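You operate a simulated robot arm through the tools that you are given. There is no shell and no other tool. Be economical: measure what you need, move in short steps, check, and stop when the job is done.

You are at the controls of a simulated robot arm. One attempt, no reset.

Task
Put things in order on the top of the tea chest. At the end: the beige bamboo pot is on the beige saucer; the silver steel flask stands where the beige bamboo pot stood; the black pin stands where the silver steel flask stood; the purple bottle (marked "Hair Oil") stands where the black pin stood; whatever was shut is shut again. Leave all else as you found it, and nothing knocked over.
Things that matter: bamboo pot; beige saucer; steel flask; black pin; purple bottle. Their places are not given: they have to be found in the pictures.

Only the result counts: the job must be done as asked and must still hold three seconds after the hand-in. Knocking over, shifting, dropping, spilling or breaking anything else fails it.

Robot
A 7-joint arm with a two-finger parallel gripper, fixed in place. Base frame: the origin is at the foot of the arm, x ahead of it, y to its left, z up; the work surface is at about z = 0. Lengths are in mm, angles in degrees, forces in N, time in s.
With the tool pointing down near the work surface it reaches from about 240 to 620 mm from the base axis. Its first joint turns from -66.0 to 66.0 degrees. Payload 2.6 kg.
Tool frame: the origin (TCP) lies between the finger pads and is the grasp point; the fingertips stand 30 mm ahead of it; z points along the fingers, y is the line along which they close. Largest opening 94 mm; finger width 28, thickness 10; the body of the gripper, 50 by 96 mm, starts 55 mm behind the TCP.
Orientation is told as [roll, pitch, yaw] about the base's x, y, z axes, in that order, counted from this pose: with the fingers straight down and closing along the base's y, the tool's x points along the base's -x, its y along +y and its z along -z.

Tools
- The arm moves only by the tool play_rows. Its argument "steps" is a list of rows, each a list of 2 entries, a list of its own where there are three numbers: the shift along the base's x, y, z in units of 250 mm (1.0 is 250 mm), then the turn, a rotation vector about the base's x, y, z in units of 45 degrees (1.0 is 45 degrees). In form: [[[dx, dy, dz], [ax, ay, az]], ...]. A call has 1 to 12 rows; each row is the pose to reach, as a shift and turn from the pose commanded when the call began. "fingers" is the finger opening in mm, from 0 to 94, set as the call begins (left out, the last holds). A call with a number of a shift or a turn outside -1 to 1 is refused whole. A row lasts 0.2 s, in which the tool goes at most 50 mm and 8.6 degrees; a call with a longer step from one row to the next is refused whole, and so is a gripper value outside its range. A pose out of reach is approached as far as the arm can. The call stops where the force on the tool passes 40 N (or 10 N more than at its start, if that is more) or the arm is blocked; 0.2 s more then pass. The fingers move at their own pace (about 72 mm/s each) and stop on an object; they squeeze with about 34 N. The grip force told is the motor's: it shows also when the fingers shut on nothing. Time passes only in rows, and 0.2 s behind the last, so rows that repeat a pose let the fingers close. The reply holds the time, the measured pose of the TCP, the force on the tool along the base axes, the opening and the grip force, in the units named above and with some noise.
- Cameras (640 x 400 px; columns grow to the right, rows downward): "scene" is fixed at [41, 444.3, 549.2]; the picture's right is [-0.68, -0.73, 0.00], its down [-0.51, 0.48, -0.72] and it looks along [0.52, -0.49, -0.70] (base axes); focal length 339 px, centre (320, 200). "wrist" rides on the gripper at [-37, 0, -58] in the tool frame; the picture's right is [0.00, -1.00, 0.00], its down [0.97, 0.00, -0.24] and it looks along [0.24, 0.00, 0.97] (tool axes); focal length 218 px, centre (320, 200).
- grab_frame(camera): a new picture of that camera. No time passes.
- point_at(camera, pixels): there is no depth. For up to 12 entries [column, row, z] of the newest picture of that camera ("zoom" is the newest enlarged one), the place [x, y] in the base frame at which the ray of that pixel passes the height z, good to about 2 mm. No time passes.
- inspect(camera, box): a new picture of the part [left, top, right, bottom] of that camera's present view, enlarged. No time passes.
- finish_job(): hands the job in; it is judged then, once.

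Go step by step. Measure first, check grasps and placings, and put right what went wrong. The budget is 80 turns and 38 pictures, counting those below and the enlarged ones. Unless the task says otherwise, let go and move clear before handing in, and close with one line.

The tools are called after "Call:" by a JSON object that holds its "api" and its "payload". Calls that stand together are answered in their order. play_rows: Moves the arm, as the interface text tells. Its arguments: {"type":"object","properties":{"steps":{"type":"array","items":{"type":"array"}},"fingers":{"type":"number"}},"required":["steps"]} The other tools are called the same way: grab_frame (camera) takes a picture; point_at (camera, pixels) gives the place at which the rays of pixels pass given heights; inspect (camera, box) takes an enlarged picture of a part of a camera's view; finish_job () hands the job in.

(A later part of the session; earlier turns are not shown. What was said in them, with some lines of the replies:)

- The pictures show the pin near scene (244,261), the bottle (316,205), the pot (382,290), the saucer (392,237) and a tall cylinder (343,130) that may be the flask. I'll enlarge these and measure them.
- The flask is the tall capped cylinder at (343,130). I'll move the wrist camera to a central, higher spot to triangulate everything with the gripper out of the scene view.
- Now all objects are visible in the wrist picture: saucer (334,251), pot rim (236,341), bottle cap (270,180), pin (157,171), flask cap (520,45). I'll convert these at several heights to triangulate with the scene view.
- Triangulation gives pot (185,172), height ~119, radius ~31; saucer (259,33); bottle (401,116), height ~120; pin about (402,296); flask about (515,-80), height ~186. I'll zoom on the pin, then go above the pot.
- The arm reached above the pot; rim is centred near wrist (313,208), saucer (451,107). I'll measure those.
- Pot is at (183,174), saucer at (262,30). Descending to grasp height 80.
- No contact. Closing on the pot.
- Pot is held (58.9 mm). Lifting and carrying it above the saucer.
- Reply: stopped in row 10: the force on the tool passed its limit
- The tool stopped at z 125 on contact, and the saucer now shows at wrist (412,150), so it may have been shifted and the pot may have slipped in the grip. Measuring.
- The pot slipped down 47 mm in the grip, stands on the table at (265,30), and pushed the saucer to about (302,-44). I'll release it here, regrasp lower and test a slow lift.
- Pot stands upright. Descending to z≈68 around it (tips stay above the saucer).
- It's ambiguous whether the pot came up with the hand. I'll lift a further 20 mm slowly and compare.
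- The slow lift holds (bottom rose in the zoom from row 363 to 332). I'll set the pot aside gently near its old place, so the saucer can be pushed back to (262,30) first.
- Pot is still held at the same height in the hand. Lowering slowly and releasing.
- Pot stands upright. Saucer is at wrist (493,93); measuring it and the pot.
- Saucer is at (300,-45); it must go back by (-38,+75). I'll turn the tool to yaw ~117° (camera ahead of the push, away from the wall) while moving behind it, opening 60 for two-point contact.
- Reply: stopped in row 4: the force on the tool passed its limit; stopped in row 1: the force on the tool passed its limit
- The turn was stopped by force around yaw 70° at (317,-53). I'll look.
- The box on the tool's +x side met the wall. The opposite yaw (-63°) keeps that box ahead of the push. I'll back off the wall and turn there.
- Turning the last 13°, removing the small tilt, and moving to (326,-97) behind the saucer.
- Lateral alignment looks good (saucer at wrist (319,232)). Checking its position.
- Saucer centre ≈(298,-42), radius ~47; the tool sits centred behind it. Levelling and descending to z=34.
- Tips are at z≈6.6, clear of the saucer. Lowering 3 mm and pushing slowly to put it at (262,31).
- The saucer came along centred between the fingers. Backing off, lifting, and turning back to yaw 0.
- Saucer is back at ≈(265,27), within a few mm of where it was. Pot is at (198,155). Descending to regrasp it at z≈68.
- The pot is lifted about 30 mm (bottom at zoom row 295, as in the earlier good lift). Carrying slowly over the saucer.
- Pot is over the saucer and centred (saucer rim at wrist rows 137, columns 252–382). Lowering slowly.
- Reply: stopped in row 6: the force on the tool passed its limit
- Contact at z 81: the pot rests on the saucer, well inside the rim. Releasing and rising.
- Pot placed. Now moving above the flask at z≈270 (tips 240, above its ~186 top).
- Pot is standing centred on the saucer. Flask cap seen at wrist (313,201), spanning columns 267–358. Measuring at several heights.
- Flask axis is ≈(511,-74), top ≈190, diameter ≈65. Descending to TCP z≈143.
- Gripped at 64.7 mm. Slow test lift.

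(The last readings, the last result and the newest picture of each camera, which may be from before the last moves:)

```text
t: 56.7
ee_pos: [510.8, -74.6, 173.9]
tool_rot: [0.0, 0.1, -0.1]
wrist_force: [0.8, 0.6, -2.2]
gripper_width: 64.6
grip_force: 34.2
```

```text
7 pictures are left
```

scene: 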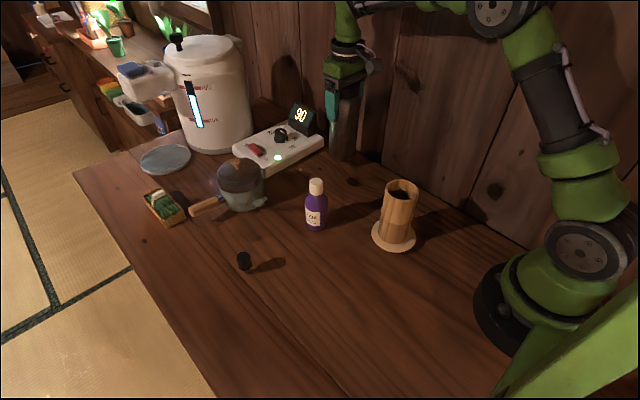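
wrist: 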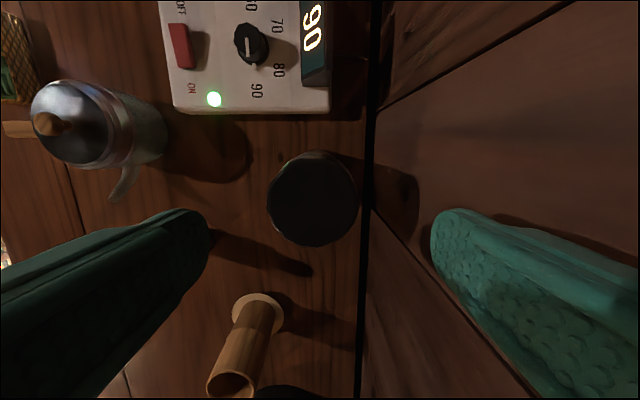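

The flask lifted (its foot rose from row 169 to ~160). Raising to clear everything, then carrying smoothly toward (183,174).

Call:
{"api": "play_rows", "payload": {"steps": [[[0, 0, 0.015], [0, 0, 0]], [[0, 0, 0.05], [0, 0, 0]], [[0, 0, 0.1], [0, 0, 0]], [[0, 0, 0.16], [0, 0, 0]], [[-0.01, 0.008, 0.22], [0, 0, 0]], [[-0.03, 0.023, 0.28], [0, 0, 0]], [[-0.06, 0.045, 0.34], [0, 0, 0]], [[-0.1, 0.076, 0.385], [0, 0, 0]], [[-0.15, 0.114, 0.42], [0, 0, 0]], [[-0.2, 0.152, 0.44], [0, 0, 0]], [[-0.24, 0.182, 0.45], [0, 0, 0]], [[-0.26, 0.197, 0.45], [0, 0, 0]]]}}

Call:
{"api": "play_rows", "payload": {"steps": [[[-0.015, 0.0114, 0], [0, 0, 0]], [[-0.05, 0.038, 0], [0, 0, 0]], [[-0.1, 0.076, 0], [0, 0, 0]], [[-0.16, 0.121, 0], [0, 0, 0]], [[-0.22, 0.167, 0], [0, 0, 0]], [[-0.28, 0.212, 0], [0, 0, 0]], [[-0.34, 0.258, 0], [0, 0, 0]], [[-0.4, 0.303, 0], [0, 0, 0]], [[-0.46, 0.349, 0], [0, 0, 0]], [[-0.51, 0.387, 0], [0, 0, 0]], [[-0.545, 0.414, 0], [0, 0, 0]], [[-0.56, 0.425, 0], [0, 0, 0]]]}}

```text
t: 59.3
ee_pos: [445.3, -24.0, 285.2]
tool_rot: [0.1, 0.2, 0.0]
wrist_force: [-1.0, 0.1, -2.9]
gripper_width: 64.5
grip_force: 34.7
```

```text
t: 61.9
ee_pos: [305.6, 82.4, 285.1]
tool_rot: [0.0, 0.1, -0.1]
wrist_force: [0.2, -0.1, -2.5]
gripper_width: 64.2
grip_force: 33.7
```

Still carrying (fz ≈ -2.5). Last leg to above (183,174).

Call:
{"api": "play_rows", "payload": {"steps": [[[-0.015, 0.0114, 0], [0, 0, 0]], [[-0.05, 0.038, 0], [0, 0, 0]], [[-0.1, 0.076, 0], [0, 0, 0]], [[-0.16, 0.1216, 0], [0, 0, 0]], [[-0.22, 0.167, 0], [0, 0, 0]], [[-0.28, 0.213, 0], [0, 0, 0]], [[-0.34, 0.258, 0], [0, 0, 0]], [[-0.4, 0.304, 0], [0, 0, 0]], [[-0.45, 0.342, 0], [0, 0, 0]], [[-0.48, 0.365, 0], [0, 0, 0]], [[-0.492, 0.374, 0], [0, 0, 0]], [[-0.492, 0.374, 0], [0, 0, 0]]]}}

Call:
{"api": "play_rows", "payload": {"steps": [[[0, 0, -0.015], [0, 0, 0]], [[0, 0, -0.05], [0, 0, 0]], [[0, 0, -0.1], [0, 0, 0]], [[0, 0, -0.16], [0, 0, 0]], [[0, 0, -0.22], [0, 0, 0]], [[0, 0, -0.28], [0, 0, 0]], [[0, 0, -0.34], [0, 0, 0]], [[0, 0, -0.39], [0, 0, 0]], [[0, 0, -0.43], [0, 0, 0]], [[0, 0, -0.46], [0, 0, 0]], [[0, 0, -0.48], [0, 0, 0]], [[0, 0, -0.48], [0, 0, 0]]]}}

Call:
{"api": "grab_frame", "payload": {"camera": "scene"}}

```text
t: 64.5
ee_pos: [182.0, 174.5, 286.9]
tool_rot: [0.0, 0.1, -0.1]
wrist_force: [-0.5, -0.5, -2.6]
gripper_width: 64.4
grip_force: 34.2
```

```text
t: 67.1
ee_pos: [182.7, 173.0, 164.7]
tool_rot: [-0.1, 0.1, 0.0]
wrist_force: [0.0, 0.1, -3.4]
gripper_width: 64.4
grip_force: 33.9
```

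```text
6 pictures are left
```

scene: 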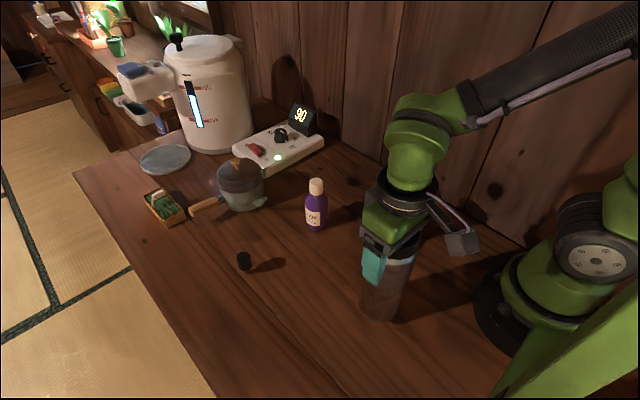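

Flask hangs upright about 22 mm over the spot. Lowering gently to contact.

Call:
{"api": "play_rows", "payload": {"steps": [[[0, 0, -0.012], [0, 0, 0]], [[0, 0, -0.03], [0, 0, 0]], [[0, 0, -0.048], [0, 0, 0]], [[0, 0, -0.062], [0, 0, 0]], [[0, 0, -0.074], [0, 0, 0]], [[0, 0, -0.082], [0, 0, 0]], [[0, 0, -0.088], [0, 0, 0]], [[0, 0, -0.092], [0, 0, 0]], [[0, 0, -0.094], [0, 0, 0]], [[0, 0, -0.094], [0, 0, 0]]]}}

```text
t: 69.3
ee_pos: [183.7, 174.7, 141.9]
tool_rot: [0.1, 0.0, -0.1]
wrist_force: [-7.1, -4.5, 30.8]
gripper_width: 64.3
grip_force: 33.9
```

Firm contact (31 N). Easing 1.5 mm up, releasing, then rising.

Call:
{"api": "play_rows", "payload": {"steps": [[[0, 0, 0.005], [0, 0, 0]], [[0, 0, 0.005], [0, 0, 0]]]}}

Call:
{"api": "play_rows", "payload": {"steps": [[[0, 0, 0], [0, 0, 0]], [[0, 0, 0], [0, 0, 0]], [[0, 0, 0], [0, 0, 0]], [[0, 0, 0], [0, 0, 0]]], "fingers": 94}}

Call:
{"api": "play_rows", "payload": {"steps": [[[0, 0, 0.04], [0, 0, 0]], [[0, 0, 0.14], [0, 0, 0]], [[0, 0, 0.28], [0, 0, 0]], [[0, 0, 0.42], [0, 0, 0]], [[0, 0, 0.5], [0, 0, 0]], [[0, 0, 0.5], [0, 0, 0]]]}}

```text
t: 69.9
ee_pos: [183.9, 174.6, 142.6]
tool_rot: [0.1, 0.0, 0.1]
wrist_force: [0.2, 3.2, 7.3]
gripper_width: 64.6
grip_force: 34.1
```

```text
t: 70.9
ee_pos: [183.8, 173.0, 143.2]
tool_rot: [0.0, 0.1, -0.1]
wrist_force: [-0.4, 0.1, 0.0]
gripper_width: 93.9
grip_force: 0.1
```

```text
t: 72.3
ee_pos: [182.2, 174.3, 267.2]
tool_rot: [0.0, 0.0, 0.0]
wrist_force: [0.4, 0.2, 0.2]
gripper_width: 94.0
grip_force: 0.1
```

Flask placed. Next the pin: moving above (404,295) at z≈130 and checking nearby handle position.

Call:
{"api": "play_rows", "payload": {"steps": [[[0.1, 0.054, 0], [0, 0, 0]], [[0.25, 0.136, 0], [0, 0, 0]], [[0.4, 0.218, 0], [0, 0, 0]], [[0.55, 0.3, -0.1], [0, 0, 0]], [[0.7, 0.382, -0.22], [0, 0, 0]], [[0.82, 0.447, -0.34], [0, 0, 0]], [[0.884, 0.482, -0.46], [0, 0, 0]], [[0.884, 0.482, -0.55], [0, 0, 0]], [[0.884, 0.482, -0.55], [0, 0, 0]]], "fingers": 60}}

Call:
{"api": "grab_frame", "payload": {"camera": "wrist"}}

Call:
{"api": "point_at", "payload": {"camera": "scene", "pixels": [[191, 214, 15], [242, 210, 0], [175, 225, 0], [316, 228, 0]]}}

```text
refused: row 5 steps farther than a row can; nothing moved
```

```text
5 pictures are left
```

wrist: 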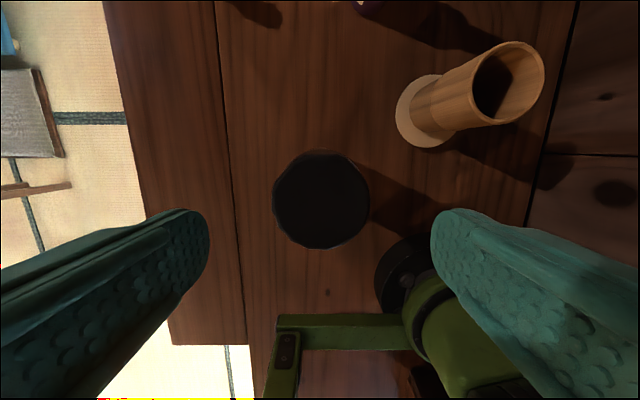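

```text
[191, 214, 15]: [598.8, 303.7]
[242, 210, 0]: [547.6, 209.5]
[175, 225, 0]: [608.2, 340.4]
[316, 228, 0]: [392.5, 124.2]
```

The move was refused (step too long), but the picture confirms the flask standing under the hand at the old pot place. Repeating with shorter steps.

Call:
{"api": "play_rows", "payload": {"steps": [[[0.1, 0.054, 0], [0, 0, 0]], [[0.24, 0.131, 0], [0, 0, 0]], [[0.38, 0.207, 0], [0, 0, 0]], [[0.52, 0.284, -0.05], [0, 0, 0]], [[0.65, 0.355, -0.14], [0, 0, 0]], [[0.76, 0.415, -0.24], [0, 0, 0]], [[0.84, 0.458, -0.36], [0, 0, 0]], [[0.884, 0.482, -0.48], [0, 0, 0]], [[0.884, 0.482, -0.55], [0, 0, 0]], [[0.884, 0.482, -0.55], [0, 0, 0]]], "fingers": 60}}

Call:
{"api": "grab_frame", "payload": {"camera": "wrist"}}

```text
t: 74.5
ee_pos: [404.0, 295.4, 129.4]
tool_rot: [0.1, 0.1, -0.2]
wrist_force: [-0.4, 0.3, -0.3]
gripper_width: 59.8
grip_force: 0.1
```

```text
4 pictures are left
```

wrist: 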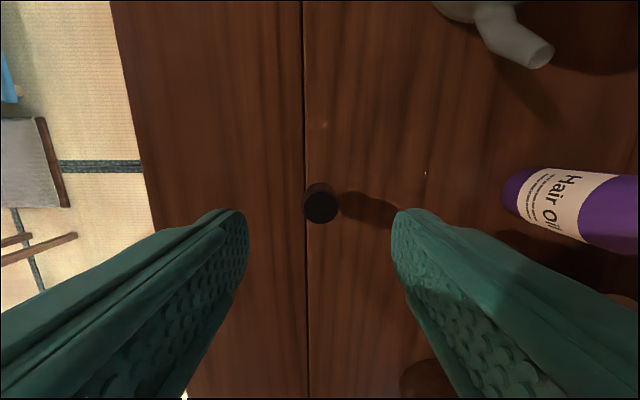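

Pin top at wrist (320,208), well between the fingers. Measuring it and the bottle base.

Call:
{"api": "point_at", "payload": {"camera": "wrist", "pixels": [[320, 208, 43], [320, 208, 38], [303, 208, 40], [338, 208, 40], [320, 190, 15], [508, 197, 0], [515, 192, 20]]}}

Call:
{"api": "point_at", "payload": {"camera": "scene", "pixels": [[243.5, 256, 36], [243.5, 256, 40], [243.5, 256, 44], [247, 273, 0]]}}

```text
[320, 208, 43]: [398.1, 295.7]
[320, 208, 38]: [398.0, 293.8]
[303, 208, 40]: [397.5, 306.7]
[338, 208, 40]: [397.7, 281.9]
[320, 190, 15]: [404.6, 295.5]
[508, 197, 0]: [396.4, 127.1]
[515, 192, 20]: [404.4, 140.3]
```

```text
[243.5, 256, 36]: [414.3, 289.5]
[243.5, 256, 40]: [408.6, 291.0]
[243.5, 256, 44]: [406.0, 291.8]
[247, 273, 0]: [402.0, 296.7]
```

Pin at (401,295), head ~24 mm wide, top ~45. Descending to z≈37 and closing.

Call:
{"api": "play_rows", "payload": {"steps": [[[-0.012, 0, -0.1], [0, 0, 0]], [[-0.012, 0, -0.2], [0, 0, 0]], [[-0.012, 0, -0.29], [0, 0, 0]], [[-0.012, 0, -0.345], [0, 0, 0]], [[-0.012, 0, -0.37], [0, 0, 0]], [[-0.012, 0, -0.37], [0, 0, 0]]], "fingers": 60}}

Call:
{"api": "play_rows", "payload": {"steps": [[[0, 0, 0], [0, 0, 0]], [[0, 0, 0], [0, 0, 0]], [[0, 0, 0], [0, 0, 0]], [[0, 0, 0], [0, 0, 0]], [[0, 0, 0], [0, 0, 0]]], "fingers": 0}}

Call:
{"api": "play_rows", "payload": {"steps": [[[0, 0, 0.008], [0, 0, 0]], [[0, 0, 0.024], [0, 0, 0]], [[0, 0, 0.05], [0, 0, 0]], [[0, 0, 0.09], [0, 0, 0]], [[0, 0, 0.13], [0, 0, 0]], [[0, 0, 0.17], [0, 0, 0]], [[0, 0, 0.19], [0, 0, 0]], [[0, 0, 0.2], [0, 0, 0]], [[0, 0, 0.2], [0, 0, 0]]]}}

```text
t: 75.9
ee_pos: [400.2, 296.4, 38.2]
tool_rot: [0.0, 0.1, -0.1]
wrist_force: [0.1, 0.2, 0.6]
gripper_width: 60.0
grip_force: 0.0
```

```text
t: 77.1
ee_pos: [399.5, 295.3, 38.3]
tool_rot: [0.1, 0.1, -0.2]
wrist_force: [1.0, 0.5, 0.1]
gripper_width: 24.7
grip_force: 34.2
```

```text
t: 79.1
ee_pos: [400.6, 295.8, 88.2]
tool_rot: [0.0, 0.2, -0.2]
wrist_force: [0.0, -0.6, 0.0]
gripper_width: 24.3
grip_force: 34.8
```

Pin is held (24.3 mm). Raising and carrying toward (511,-74).

Call:
{"api": "play_rows", "payload": {"steps": [[[0, 0, 0.03], [0, 0, 0]], [[0, 0, 0.1], [0, 0, 0]], [[0, 0, 0.18], [0, 0, 0]], [[0, 0, 0.27], [0, 0, 0]], [[0.009, -0.03, 0.36], [0, 0, 0]], [[0.024, -0.08, 0.42], [0, 0, 0]], [[0.051, -0.17, 0.45], [0, 0, 0]], [[0.081, -0.27, 0.45], [0, 0, 0]], [[0.111, -0.37, 0.45], [0, 0, 0]], [[0.138, -0.46, 0.45], [0, 0, 0]], [[0.156, -0.52, 0.45], [0, 0, 0]], [[0.165, -0.55, 0.45], [0, 0, 0]]]}}

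Call:
{"api": "play_rows", "payload": {"steps": [[[0.009, -0.03, 0], [0, 0, 0]], [[0.027, -0.09, 0], [0, 0, 0]], [[0.054, -0.18, 0], [0, 0, 0]], [[0.084, -0.28, 0], [0, 0, 0]], [[0.114, -0.38, 0], [0, 0, 0]], [[0.144, -0.48, 0], [0, 0, 0]], [[0.174, -0.58, 0], [0, 0, 0]], [[0.204, -0.68, 0], [0, 0, 0]], [[0.234, -0.78, 0], [0, 0, 0]], [[0.26, -0.87, 0], [0, 0, 0]], [[0.275, -0.92, 0], [0, 0, 0]], [[0.279, -0.932, 0], [0, 0, 0]]]}}

```text
t: 81.7
ee_pos: [441.7, 158.3, 200.9]
tool_rot: [0.0, 0.2, -0.1]
wrist_force: [0.3, 0.5, 0.8]
gripper_width: 24.6
grip_force: 33.4
```

```text
t: 84.3
ee_pos: [511.7, -77.2, 200.5]
tool_rot: [0.0, 0.1, -0.1]
wrist_force: [0.8, 0.7, 0.0]
gripper_width: 24.4
grip_force: 33.7
```

Above the flask's old place. Lowering to ~12 mm over the table and looking.

Call:
{"api": "play_rows", "payload": {"steps": [[[0, 0, -0.03], [0, 0, 0]], [[0, 0, -0.1], [0, 0, 0]], [[0, 0, -0.2], [0, 0, 0]], [[0, 0, -0.3], [0, 0, 0]], [[0, 0, -0.4], [0, 0, 0]], [[0, 0, -0.48], [0, 0, 0]], [[0, 0, -0.54], [0, 0, 0]], [[0, 0, -0.58], [0, 0, 0]], [[0, 0, -0.6], [0, 0, 0]], [[0, 0, -0.6], [0, 0, 0]]]}}

Call:
{"api": "inspect", "payload": {"camera": "scene", "box": [290, 100, 410, 180]}}

```text
t: 86.5
ee_pos: [511.5, -76.1, 50.2]
tool_rot: [0.0, 0.1, -0.1]
wrist_force: [0.3, -0.4, -0.2]
gripper_width: 24.4
grip_force: 33.2
```

```text
5.00 times, centred on (350, 140) of scene
```

zoom: 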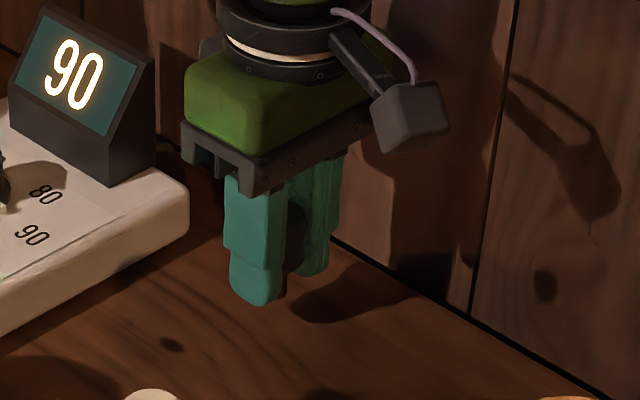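

Pin is between the fingers with its shadow just below. Lowering in 1–2 mm steps to the grasp height.

Call:
{"api": "play_rows", "payload": {"steps": [[[0, 0, -0.01], [0, 0, 0]], [[0, 0, -0.02], [0, 0, 0]], [[0, 0, -0.03], [0, 0, 0]], [[0, 0, -0.038], [0, 0, 0]], [[0, 0, -0.044], [0, 0, 0]], [[0, 0, -0.047], [0, 0, 0]], [[0, 0, -0.047], [0, 0, 0]]]}}

```text
t: 88.1
ee_pos: [512.2, -75.7, 40.1]
tool_rot: [0.0, 0.1, 0.0]
wrist_force: [-0.5, 0.9, 0.8]
gripper_width: 24.2
grip_force: 34.1
```

No contact yet (z≈40). Continuing in ~0.6 mm steps.

Call:
{"api": "play_rows", "payload": {"steps": [[[0, 0, -0.0025], [0, 0, 0]], [[0, 0, -0.005], [0, 0, 0]], [[0, 0, -0.005], [0, 0, 0]]]}}

Call:
{"api": "play_rows", "payload": {"steps": [[[0, 0, -0.0025], [0, 0, 0]], [[0, 0, -0.004], [0, 0, 0]], [[0, 0, -0.004], [0, 0, 0]]]}}

```text
t: 88.9
ee_pos: [513.2, -75.7, 37.8]
tool_rot: [0.1, 0.0, -0.1]
wrist_force: [-1.5, 0.5, 4.7]
gripper_width: 24.3
grip_force: 33.6
```

```text
t: 89.7
ee_pos: [512.1, -74.5, 37.3]
tool_rot: [0.0, 0.0, -0.1]
wrist_force: [-0.4, 0.2, 10.2]
gripper_width: 24.2
grip_force: 34.3
```

The foot touches (10 N). Easing slightly, opening, and rising straight up.

Call:
{"api": "play_rows", "payload": {"steps": [[[0, 0, 0.003], [0, 0, 0]], [[0, 0, 0.003], [0, 0, 0]]]}}

Call:
{"api": "play_rows", "payload": {"steps": [[[0, 0, 0], [0, 0, 0]], [[0, 0, 0], [0, 0, 0]], [[0, 0, 0], [0, 0, 0]]], "fingers": 60}}

Call:
{"api": "play_rows", "payload": {"steps": [[[0, 0, 0.03], [0, 0, 0]], [[0, 0, 0.12], [0, 0, 0]], [[0, 0, 0.26], [0, 0, 0]], [[0, 0, 0.42], [0, 0, 0]], [[0, 0, 0.58], [0, 0, 0]], [[0, 0, 0.68], [0, 0, 0]], [[0, 0, 0.68], [0, 0, 0]]]}}

Call:
{"api": "grab_frame", "payload": {"camera": "scene"}}

```text
t: 90.3
ee_pos: [511.9, -75.4, 36.7]
tool_rot: [0.0, 0.1, -0.1]
wrist_force: [2.5, 1.7, 6.0]
gripper_width: 24.6
grip_force: 34.3
```

```text
t: 91.1
ee_pos: [511.6, -76.0, 36.6]
tool_rot: [0.1, 0.1, -0.2]
wrist_force: [0.0, 0.4, -0.8]
gripper_width: 60.1
grip_force: 0.0
```

```text
t: 92.7
ee_pos: [511.7, -76.5, 208.4]
tool_rot: [-0.1, 0.1, -0.1]
wrist_force: [0.7, -0.1, 0.2]
gripper_width: 60.1
grip_force: 0.0
```

```text
2 pictures are left
```

scene: 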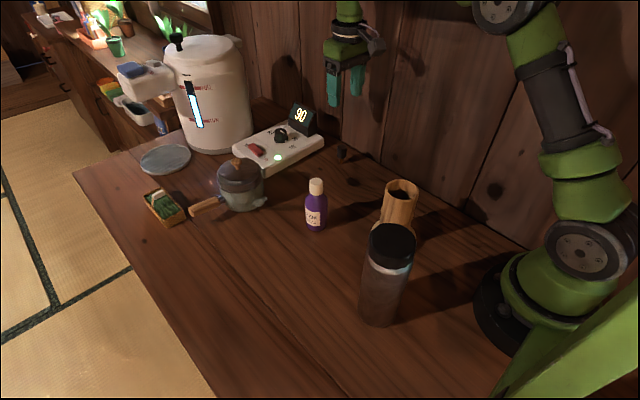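

Pin stands at scene (342,153) and everything is upright. Now to the bottle: moving above (401,116) and descending to z≈72.

Call:
{"api": "play_rows", "payload": {"steps": [[[-0.04, 0.07, 0], [0, 0, 0]], [[-0.12, 0.208, 0], [0, 0, 0]], [[-0.2, 0.347, 0], [0, 0, 0]], [[-0.28, 0.485, 0], [0, 0, 0]], [[-0.36, 0.624, 0], [0, 0, 0]], [[-0.42, 0.728, 0], [0, 0, 0]], [[-0.442, 0.766, 0], [0, 0, 0]], [[-0.442, 0.766, 0], [0, 0, 0]]], "fingers": 80}}

Call:
{"api": "grab_frame", "payload": {"camera": "wrist"}}

```text
t: 94.5
ee_pos: [401.2, 114.7, 207.2]
tool_rot: [0.0, 0.1, -0.1]
wrist_force: [0.2, 0.9, -0.6]
gripper_width: 79.8
grip_force: 0.0
```

```text
1 pictures are left
```

wrist: 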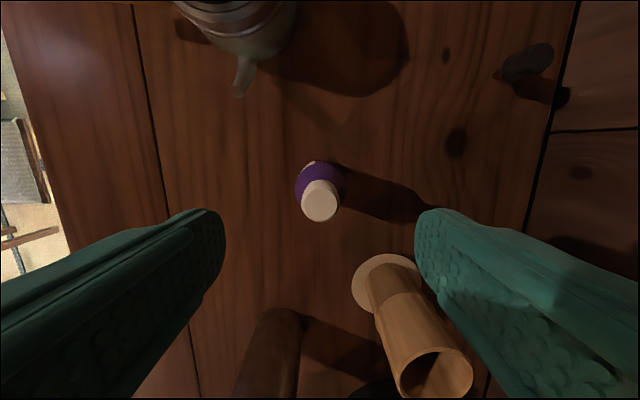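

Bottle cap at wrist (320,201). Verifying and then descending.

Call:
{"api": "point_at", "payload": {"camera": "wrist", "pixels": [[320, 202, 119], [320, 178, 75], [320, 165, 0]]}}

Call:
{"api": "play_rows", "payload": {"steps": [[[0, 0, -0.08], [0, 0, 0]], [[0, 0, -0.2], [0, 0, 0]], [[0, 0, -0.32], [0, 0, 0]], [[0, 0, -0.44], [0, 0, 0]], [[0, 0, -0.51], [0, 0, 0]], [[0, 0, -0.54], [0, 0, 0]], [[0, 0, -0.54], [0, 0, 0]]]}}

Call:
{"api": "play_rows", "payload": {"steps": [[[0, 0, 0], [0, 0, 0]], [[0, 0, 0], [0, 0, 0]], [[0, 0, 0], [0, 0, 0]], [[0, 0, 0], [0, 0, 0]], [[0, 0, 0], [0, 0, 0]]], "fingers": 0}}

```text
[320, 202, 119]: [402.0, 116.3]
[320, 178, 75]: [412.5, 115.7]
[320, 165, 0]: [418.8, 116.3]
```

```text
t: 96.1
ee_pos: [401.6, 116.9, 71.6]
tool_rot: [0.0, 0.1, 0.0]
wrist_force: [0.7, 0.0, -0.3]
gripper_width: 80.1
grip_force: 0.1
```

```text
t: 97.3
ee_pos: [401.7, 117.1, 72.2]
tool_rot: [0.1, 0.0, -0.1]
wrist_force: [0.6, -1.1, -0.1]
gripper_width: 45.5
grip_force: 34.2
```

Gripped at 45.5 mm. Slow lift of 40 mm.

Call:
{"api": "play_rows", "payload": {"steps": [[[0, 0, 0.008], [0, 0, 0]], [[0, 0, 0.02], [0, 0, 0]], [[0, 0, 0.036], [0, 0, 0]], [[0, 0, 0.054], [0, 0, 0]], [[0, 0, 0.072], [0, 0, 0]], [[0, 0, 0.09], [0, 0, 0]], [[0, 0, 0.108], [0, 0, 0]], [[0, 0, 0.126], [0, 0, 0]], [[0, 0, 0.142], [0, 0, 0]], [[0, 0, 0.154], [0, 0, 0]], [[0, 0, 0.16], [0, 0, 0]], [[0, 0, 0.16], [0, 0, 0]]]}}

Call:
{"api": "play_rows", "payload": {"steps": [[[0, 0.02, 0], [0, 0, 0]], [[0, 0.06, 0], [0, 0, 0]], [[0, 0.12, 0], [0, 0, 0]], [[0, 0.19, 0], [0, 0, 0]], [[0, 0.27, 0], [0, 0, 0]], [[0, 0.35, 0], [0, 0, 0]], [[0, 0.43, 0], [0, 0, 0]], [[0, 0.51, 0], [0, 0, 0]], [[0, 0.59, 0], [0, 0, 0]], [[0, 0.65, 0], [0, 0, 0]], [[0, 0.69, 0], [0, 0, 0]], [[0, 0.714, 0], [0, 0, 0]]]}}

```text
t: 99.9
ee_pos: [402.1, 116.3, 113.2]
tool_rot: [0.0, 0.1, -0.1]
wrist_force: [-0.4, -1.2, -2.0]
gripper_width: 45.8
grip_force: 33.9
```

```text
t: 102.5
ee_pos: [401.8, 295.0, 113.3]
tool_rot: [0.1, 0.0, -0.2]
wrist_force: [-0.8, 0.4, -2.2]
gripper_width: 45.3
grip_force: 34.0
```

Held (weight ≈2 N on the wrist) and over (401,295). Lowering slowly to the grasp height.

Call:
{"api": "play_rows", "payload": {"steps": [[[0, 0, -0.012], [0, 0, 0]], [[0, 0, -0.034], [0, 0, 0]], [[0, 0, -0.06], [0, 0, 0]], [[0, 0, -0.086], [0, 0, 0]], [[0, 0, -0.108], [0, 0, 0]], [[0, 0, -0.126], [0, 0, 0]], [[0, 0, -0.14], [0, 0, 0]], [[0, 0, -0.15], [0, 0, 0]], [[0, 0, -0.156], [0, 0, 0]], [[0, 0, -0.156], [0, 0, 0]]]}}

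Call:
{"api": "play_rows", "payload": {"steps": [[[0, 0, -0.003], [0, 0, 0]], [[0, 0, -0.006], [0, 0, 0]], [[0, 0, -0.006], [0, 0, 0]]]}}

```text
t: 104.7
ee_pos: [400.3, 293.4, 72.9]
tool_rot: [0.0, 0.2, -0.1]
wrist_force: [-0.1, 0.2, -2.2]
gripper_width: 45.3
grip_force: 34.4
```

```text
t: 105.5
ee_pos: [401.9, 294.3, 72.0]
tool_rot: [-0.1, 0.1, -0.1]
wrist_force: [0.3, 0.2, -1.4]
gripper_width: 45.3
grip_force: 33.7
```

Still bearing the weight; about 1 mm more.

Call:
{"api": "play_rows", "payload": {"steps": [[[0, 0, -0.002], [0, 0, 0]], [[0, 0, -0.004], [0, 0, 0]], [[0, 0, -0.004], [0, 0, 0]]]}}

```text
t: 106.3
ee_pos: [401.8, 294.9, 71.8]
tool_rot: [0.0, 0.1, -0.1]
wrist_force: [-2.8, -1.5, 8.2]
gripper_width: 45.7
grip_force: 33.8
```

Contact (8 N). Releasing and rising.

Call:
{"api": "play_rows", "payload": {"steps": [[[0, 0, 0], [0, 0, 0]], [[0, 0, 0], [0, 0, 0]], [[0, 0, 0], [0, 0, 0]], [[0, 0, 0], [0, 0, 0]]], "fingers": 84}}

Call:
{"api": "play_rows", "payload": {"steps": [[[0, 0, 0.04], [0, 0, 0]], [[0, 0, 0.14], [0, 0, 0]], [[0, 0, 0.28], [0, 0, 0]], [[0, 0, 0.44], [0, 0, 0]], [[0, 0, 0.6], [0, 0, 0]], [[0, -0.1, 0.7], [0, 0, 0]], [[-0.1, -0.2, 0.74], [0, 0, 0]], [[-0.1, -0.25, 0.74], [0, 0, 0]], [[-0.1, -0.25, 0.74], [0, 0, 0]]]}}

Call:
{"api": "grab_frame", "payload": {"camera": "scene"}}

```text
t: 107.3
ee_pos: [399.8, 294.5, 71.0]
tool_rot: [0.0, 0.0, -0.1]
wrist_force: [0.5, -0.6, 0.2]
gripper_width: 83.9
grip_force: 0.1
```

```text
t: 109.3
ee_pos: [376.4, 232.1, 254.5]
tool_rot: [0.0, 0.1, -0.2]
wrist_force: [1.3, 0.1, 0.3]
gripper_width: 84.2
grip_force: 0.1
```

```text
0 pictures are left
```

scene: 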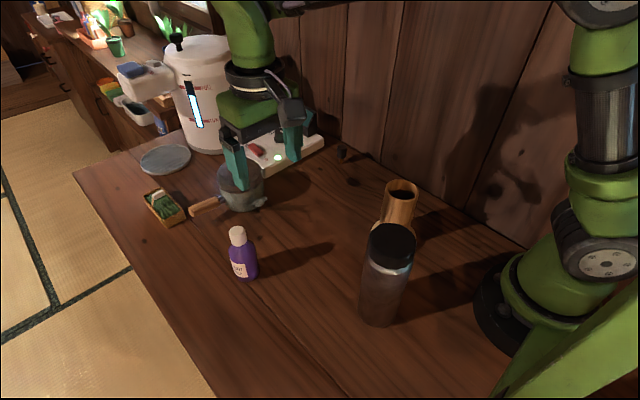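

The last picture shows the bottle upright at (243,255), the flask at (388,275), the pot on the saucer, and the pin at (342,153). The hand is clear, so I'm handing in.

Call:
{"api": "finish_job", "payload": {}}

```text
The job is handed in.
```

I've handed the job in with all four moves made: the pot is on the saucer, the flask where the pot stood, the pin where the flask stood, and the bottle where the pin stood. During the first carry the pot slipped in the grip and pushed the saucer about 85 mm; I pushed it back to within roughly 4 mm of where it was. Nothing was knocked over, and I opened nothing.
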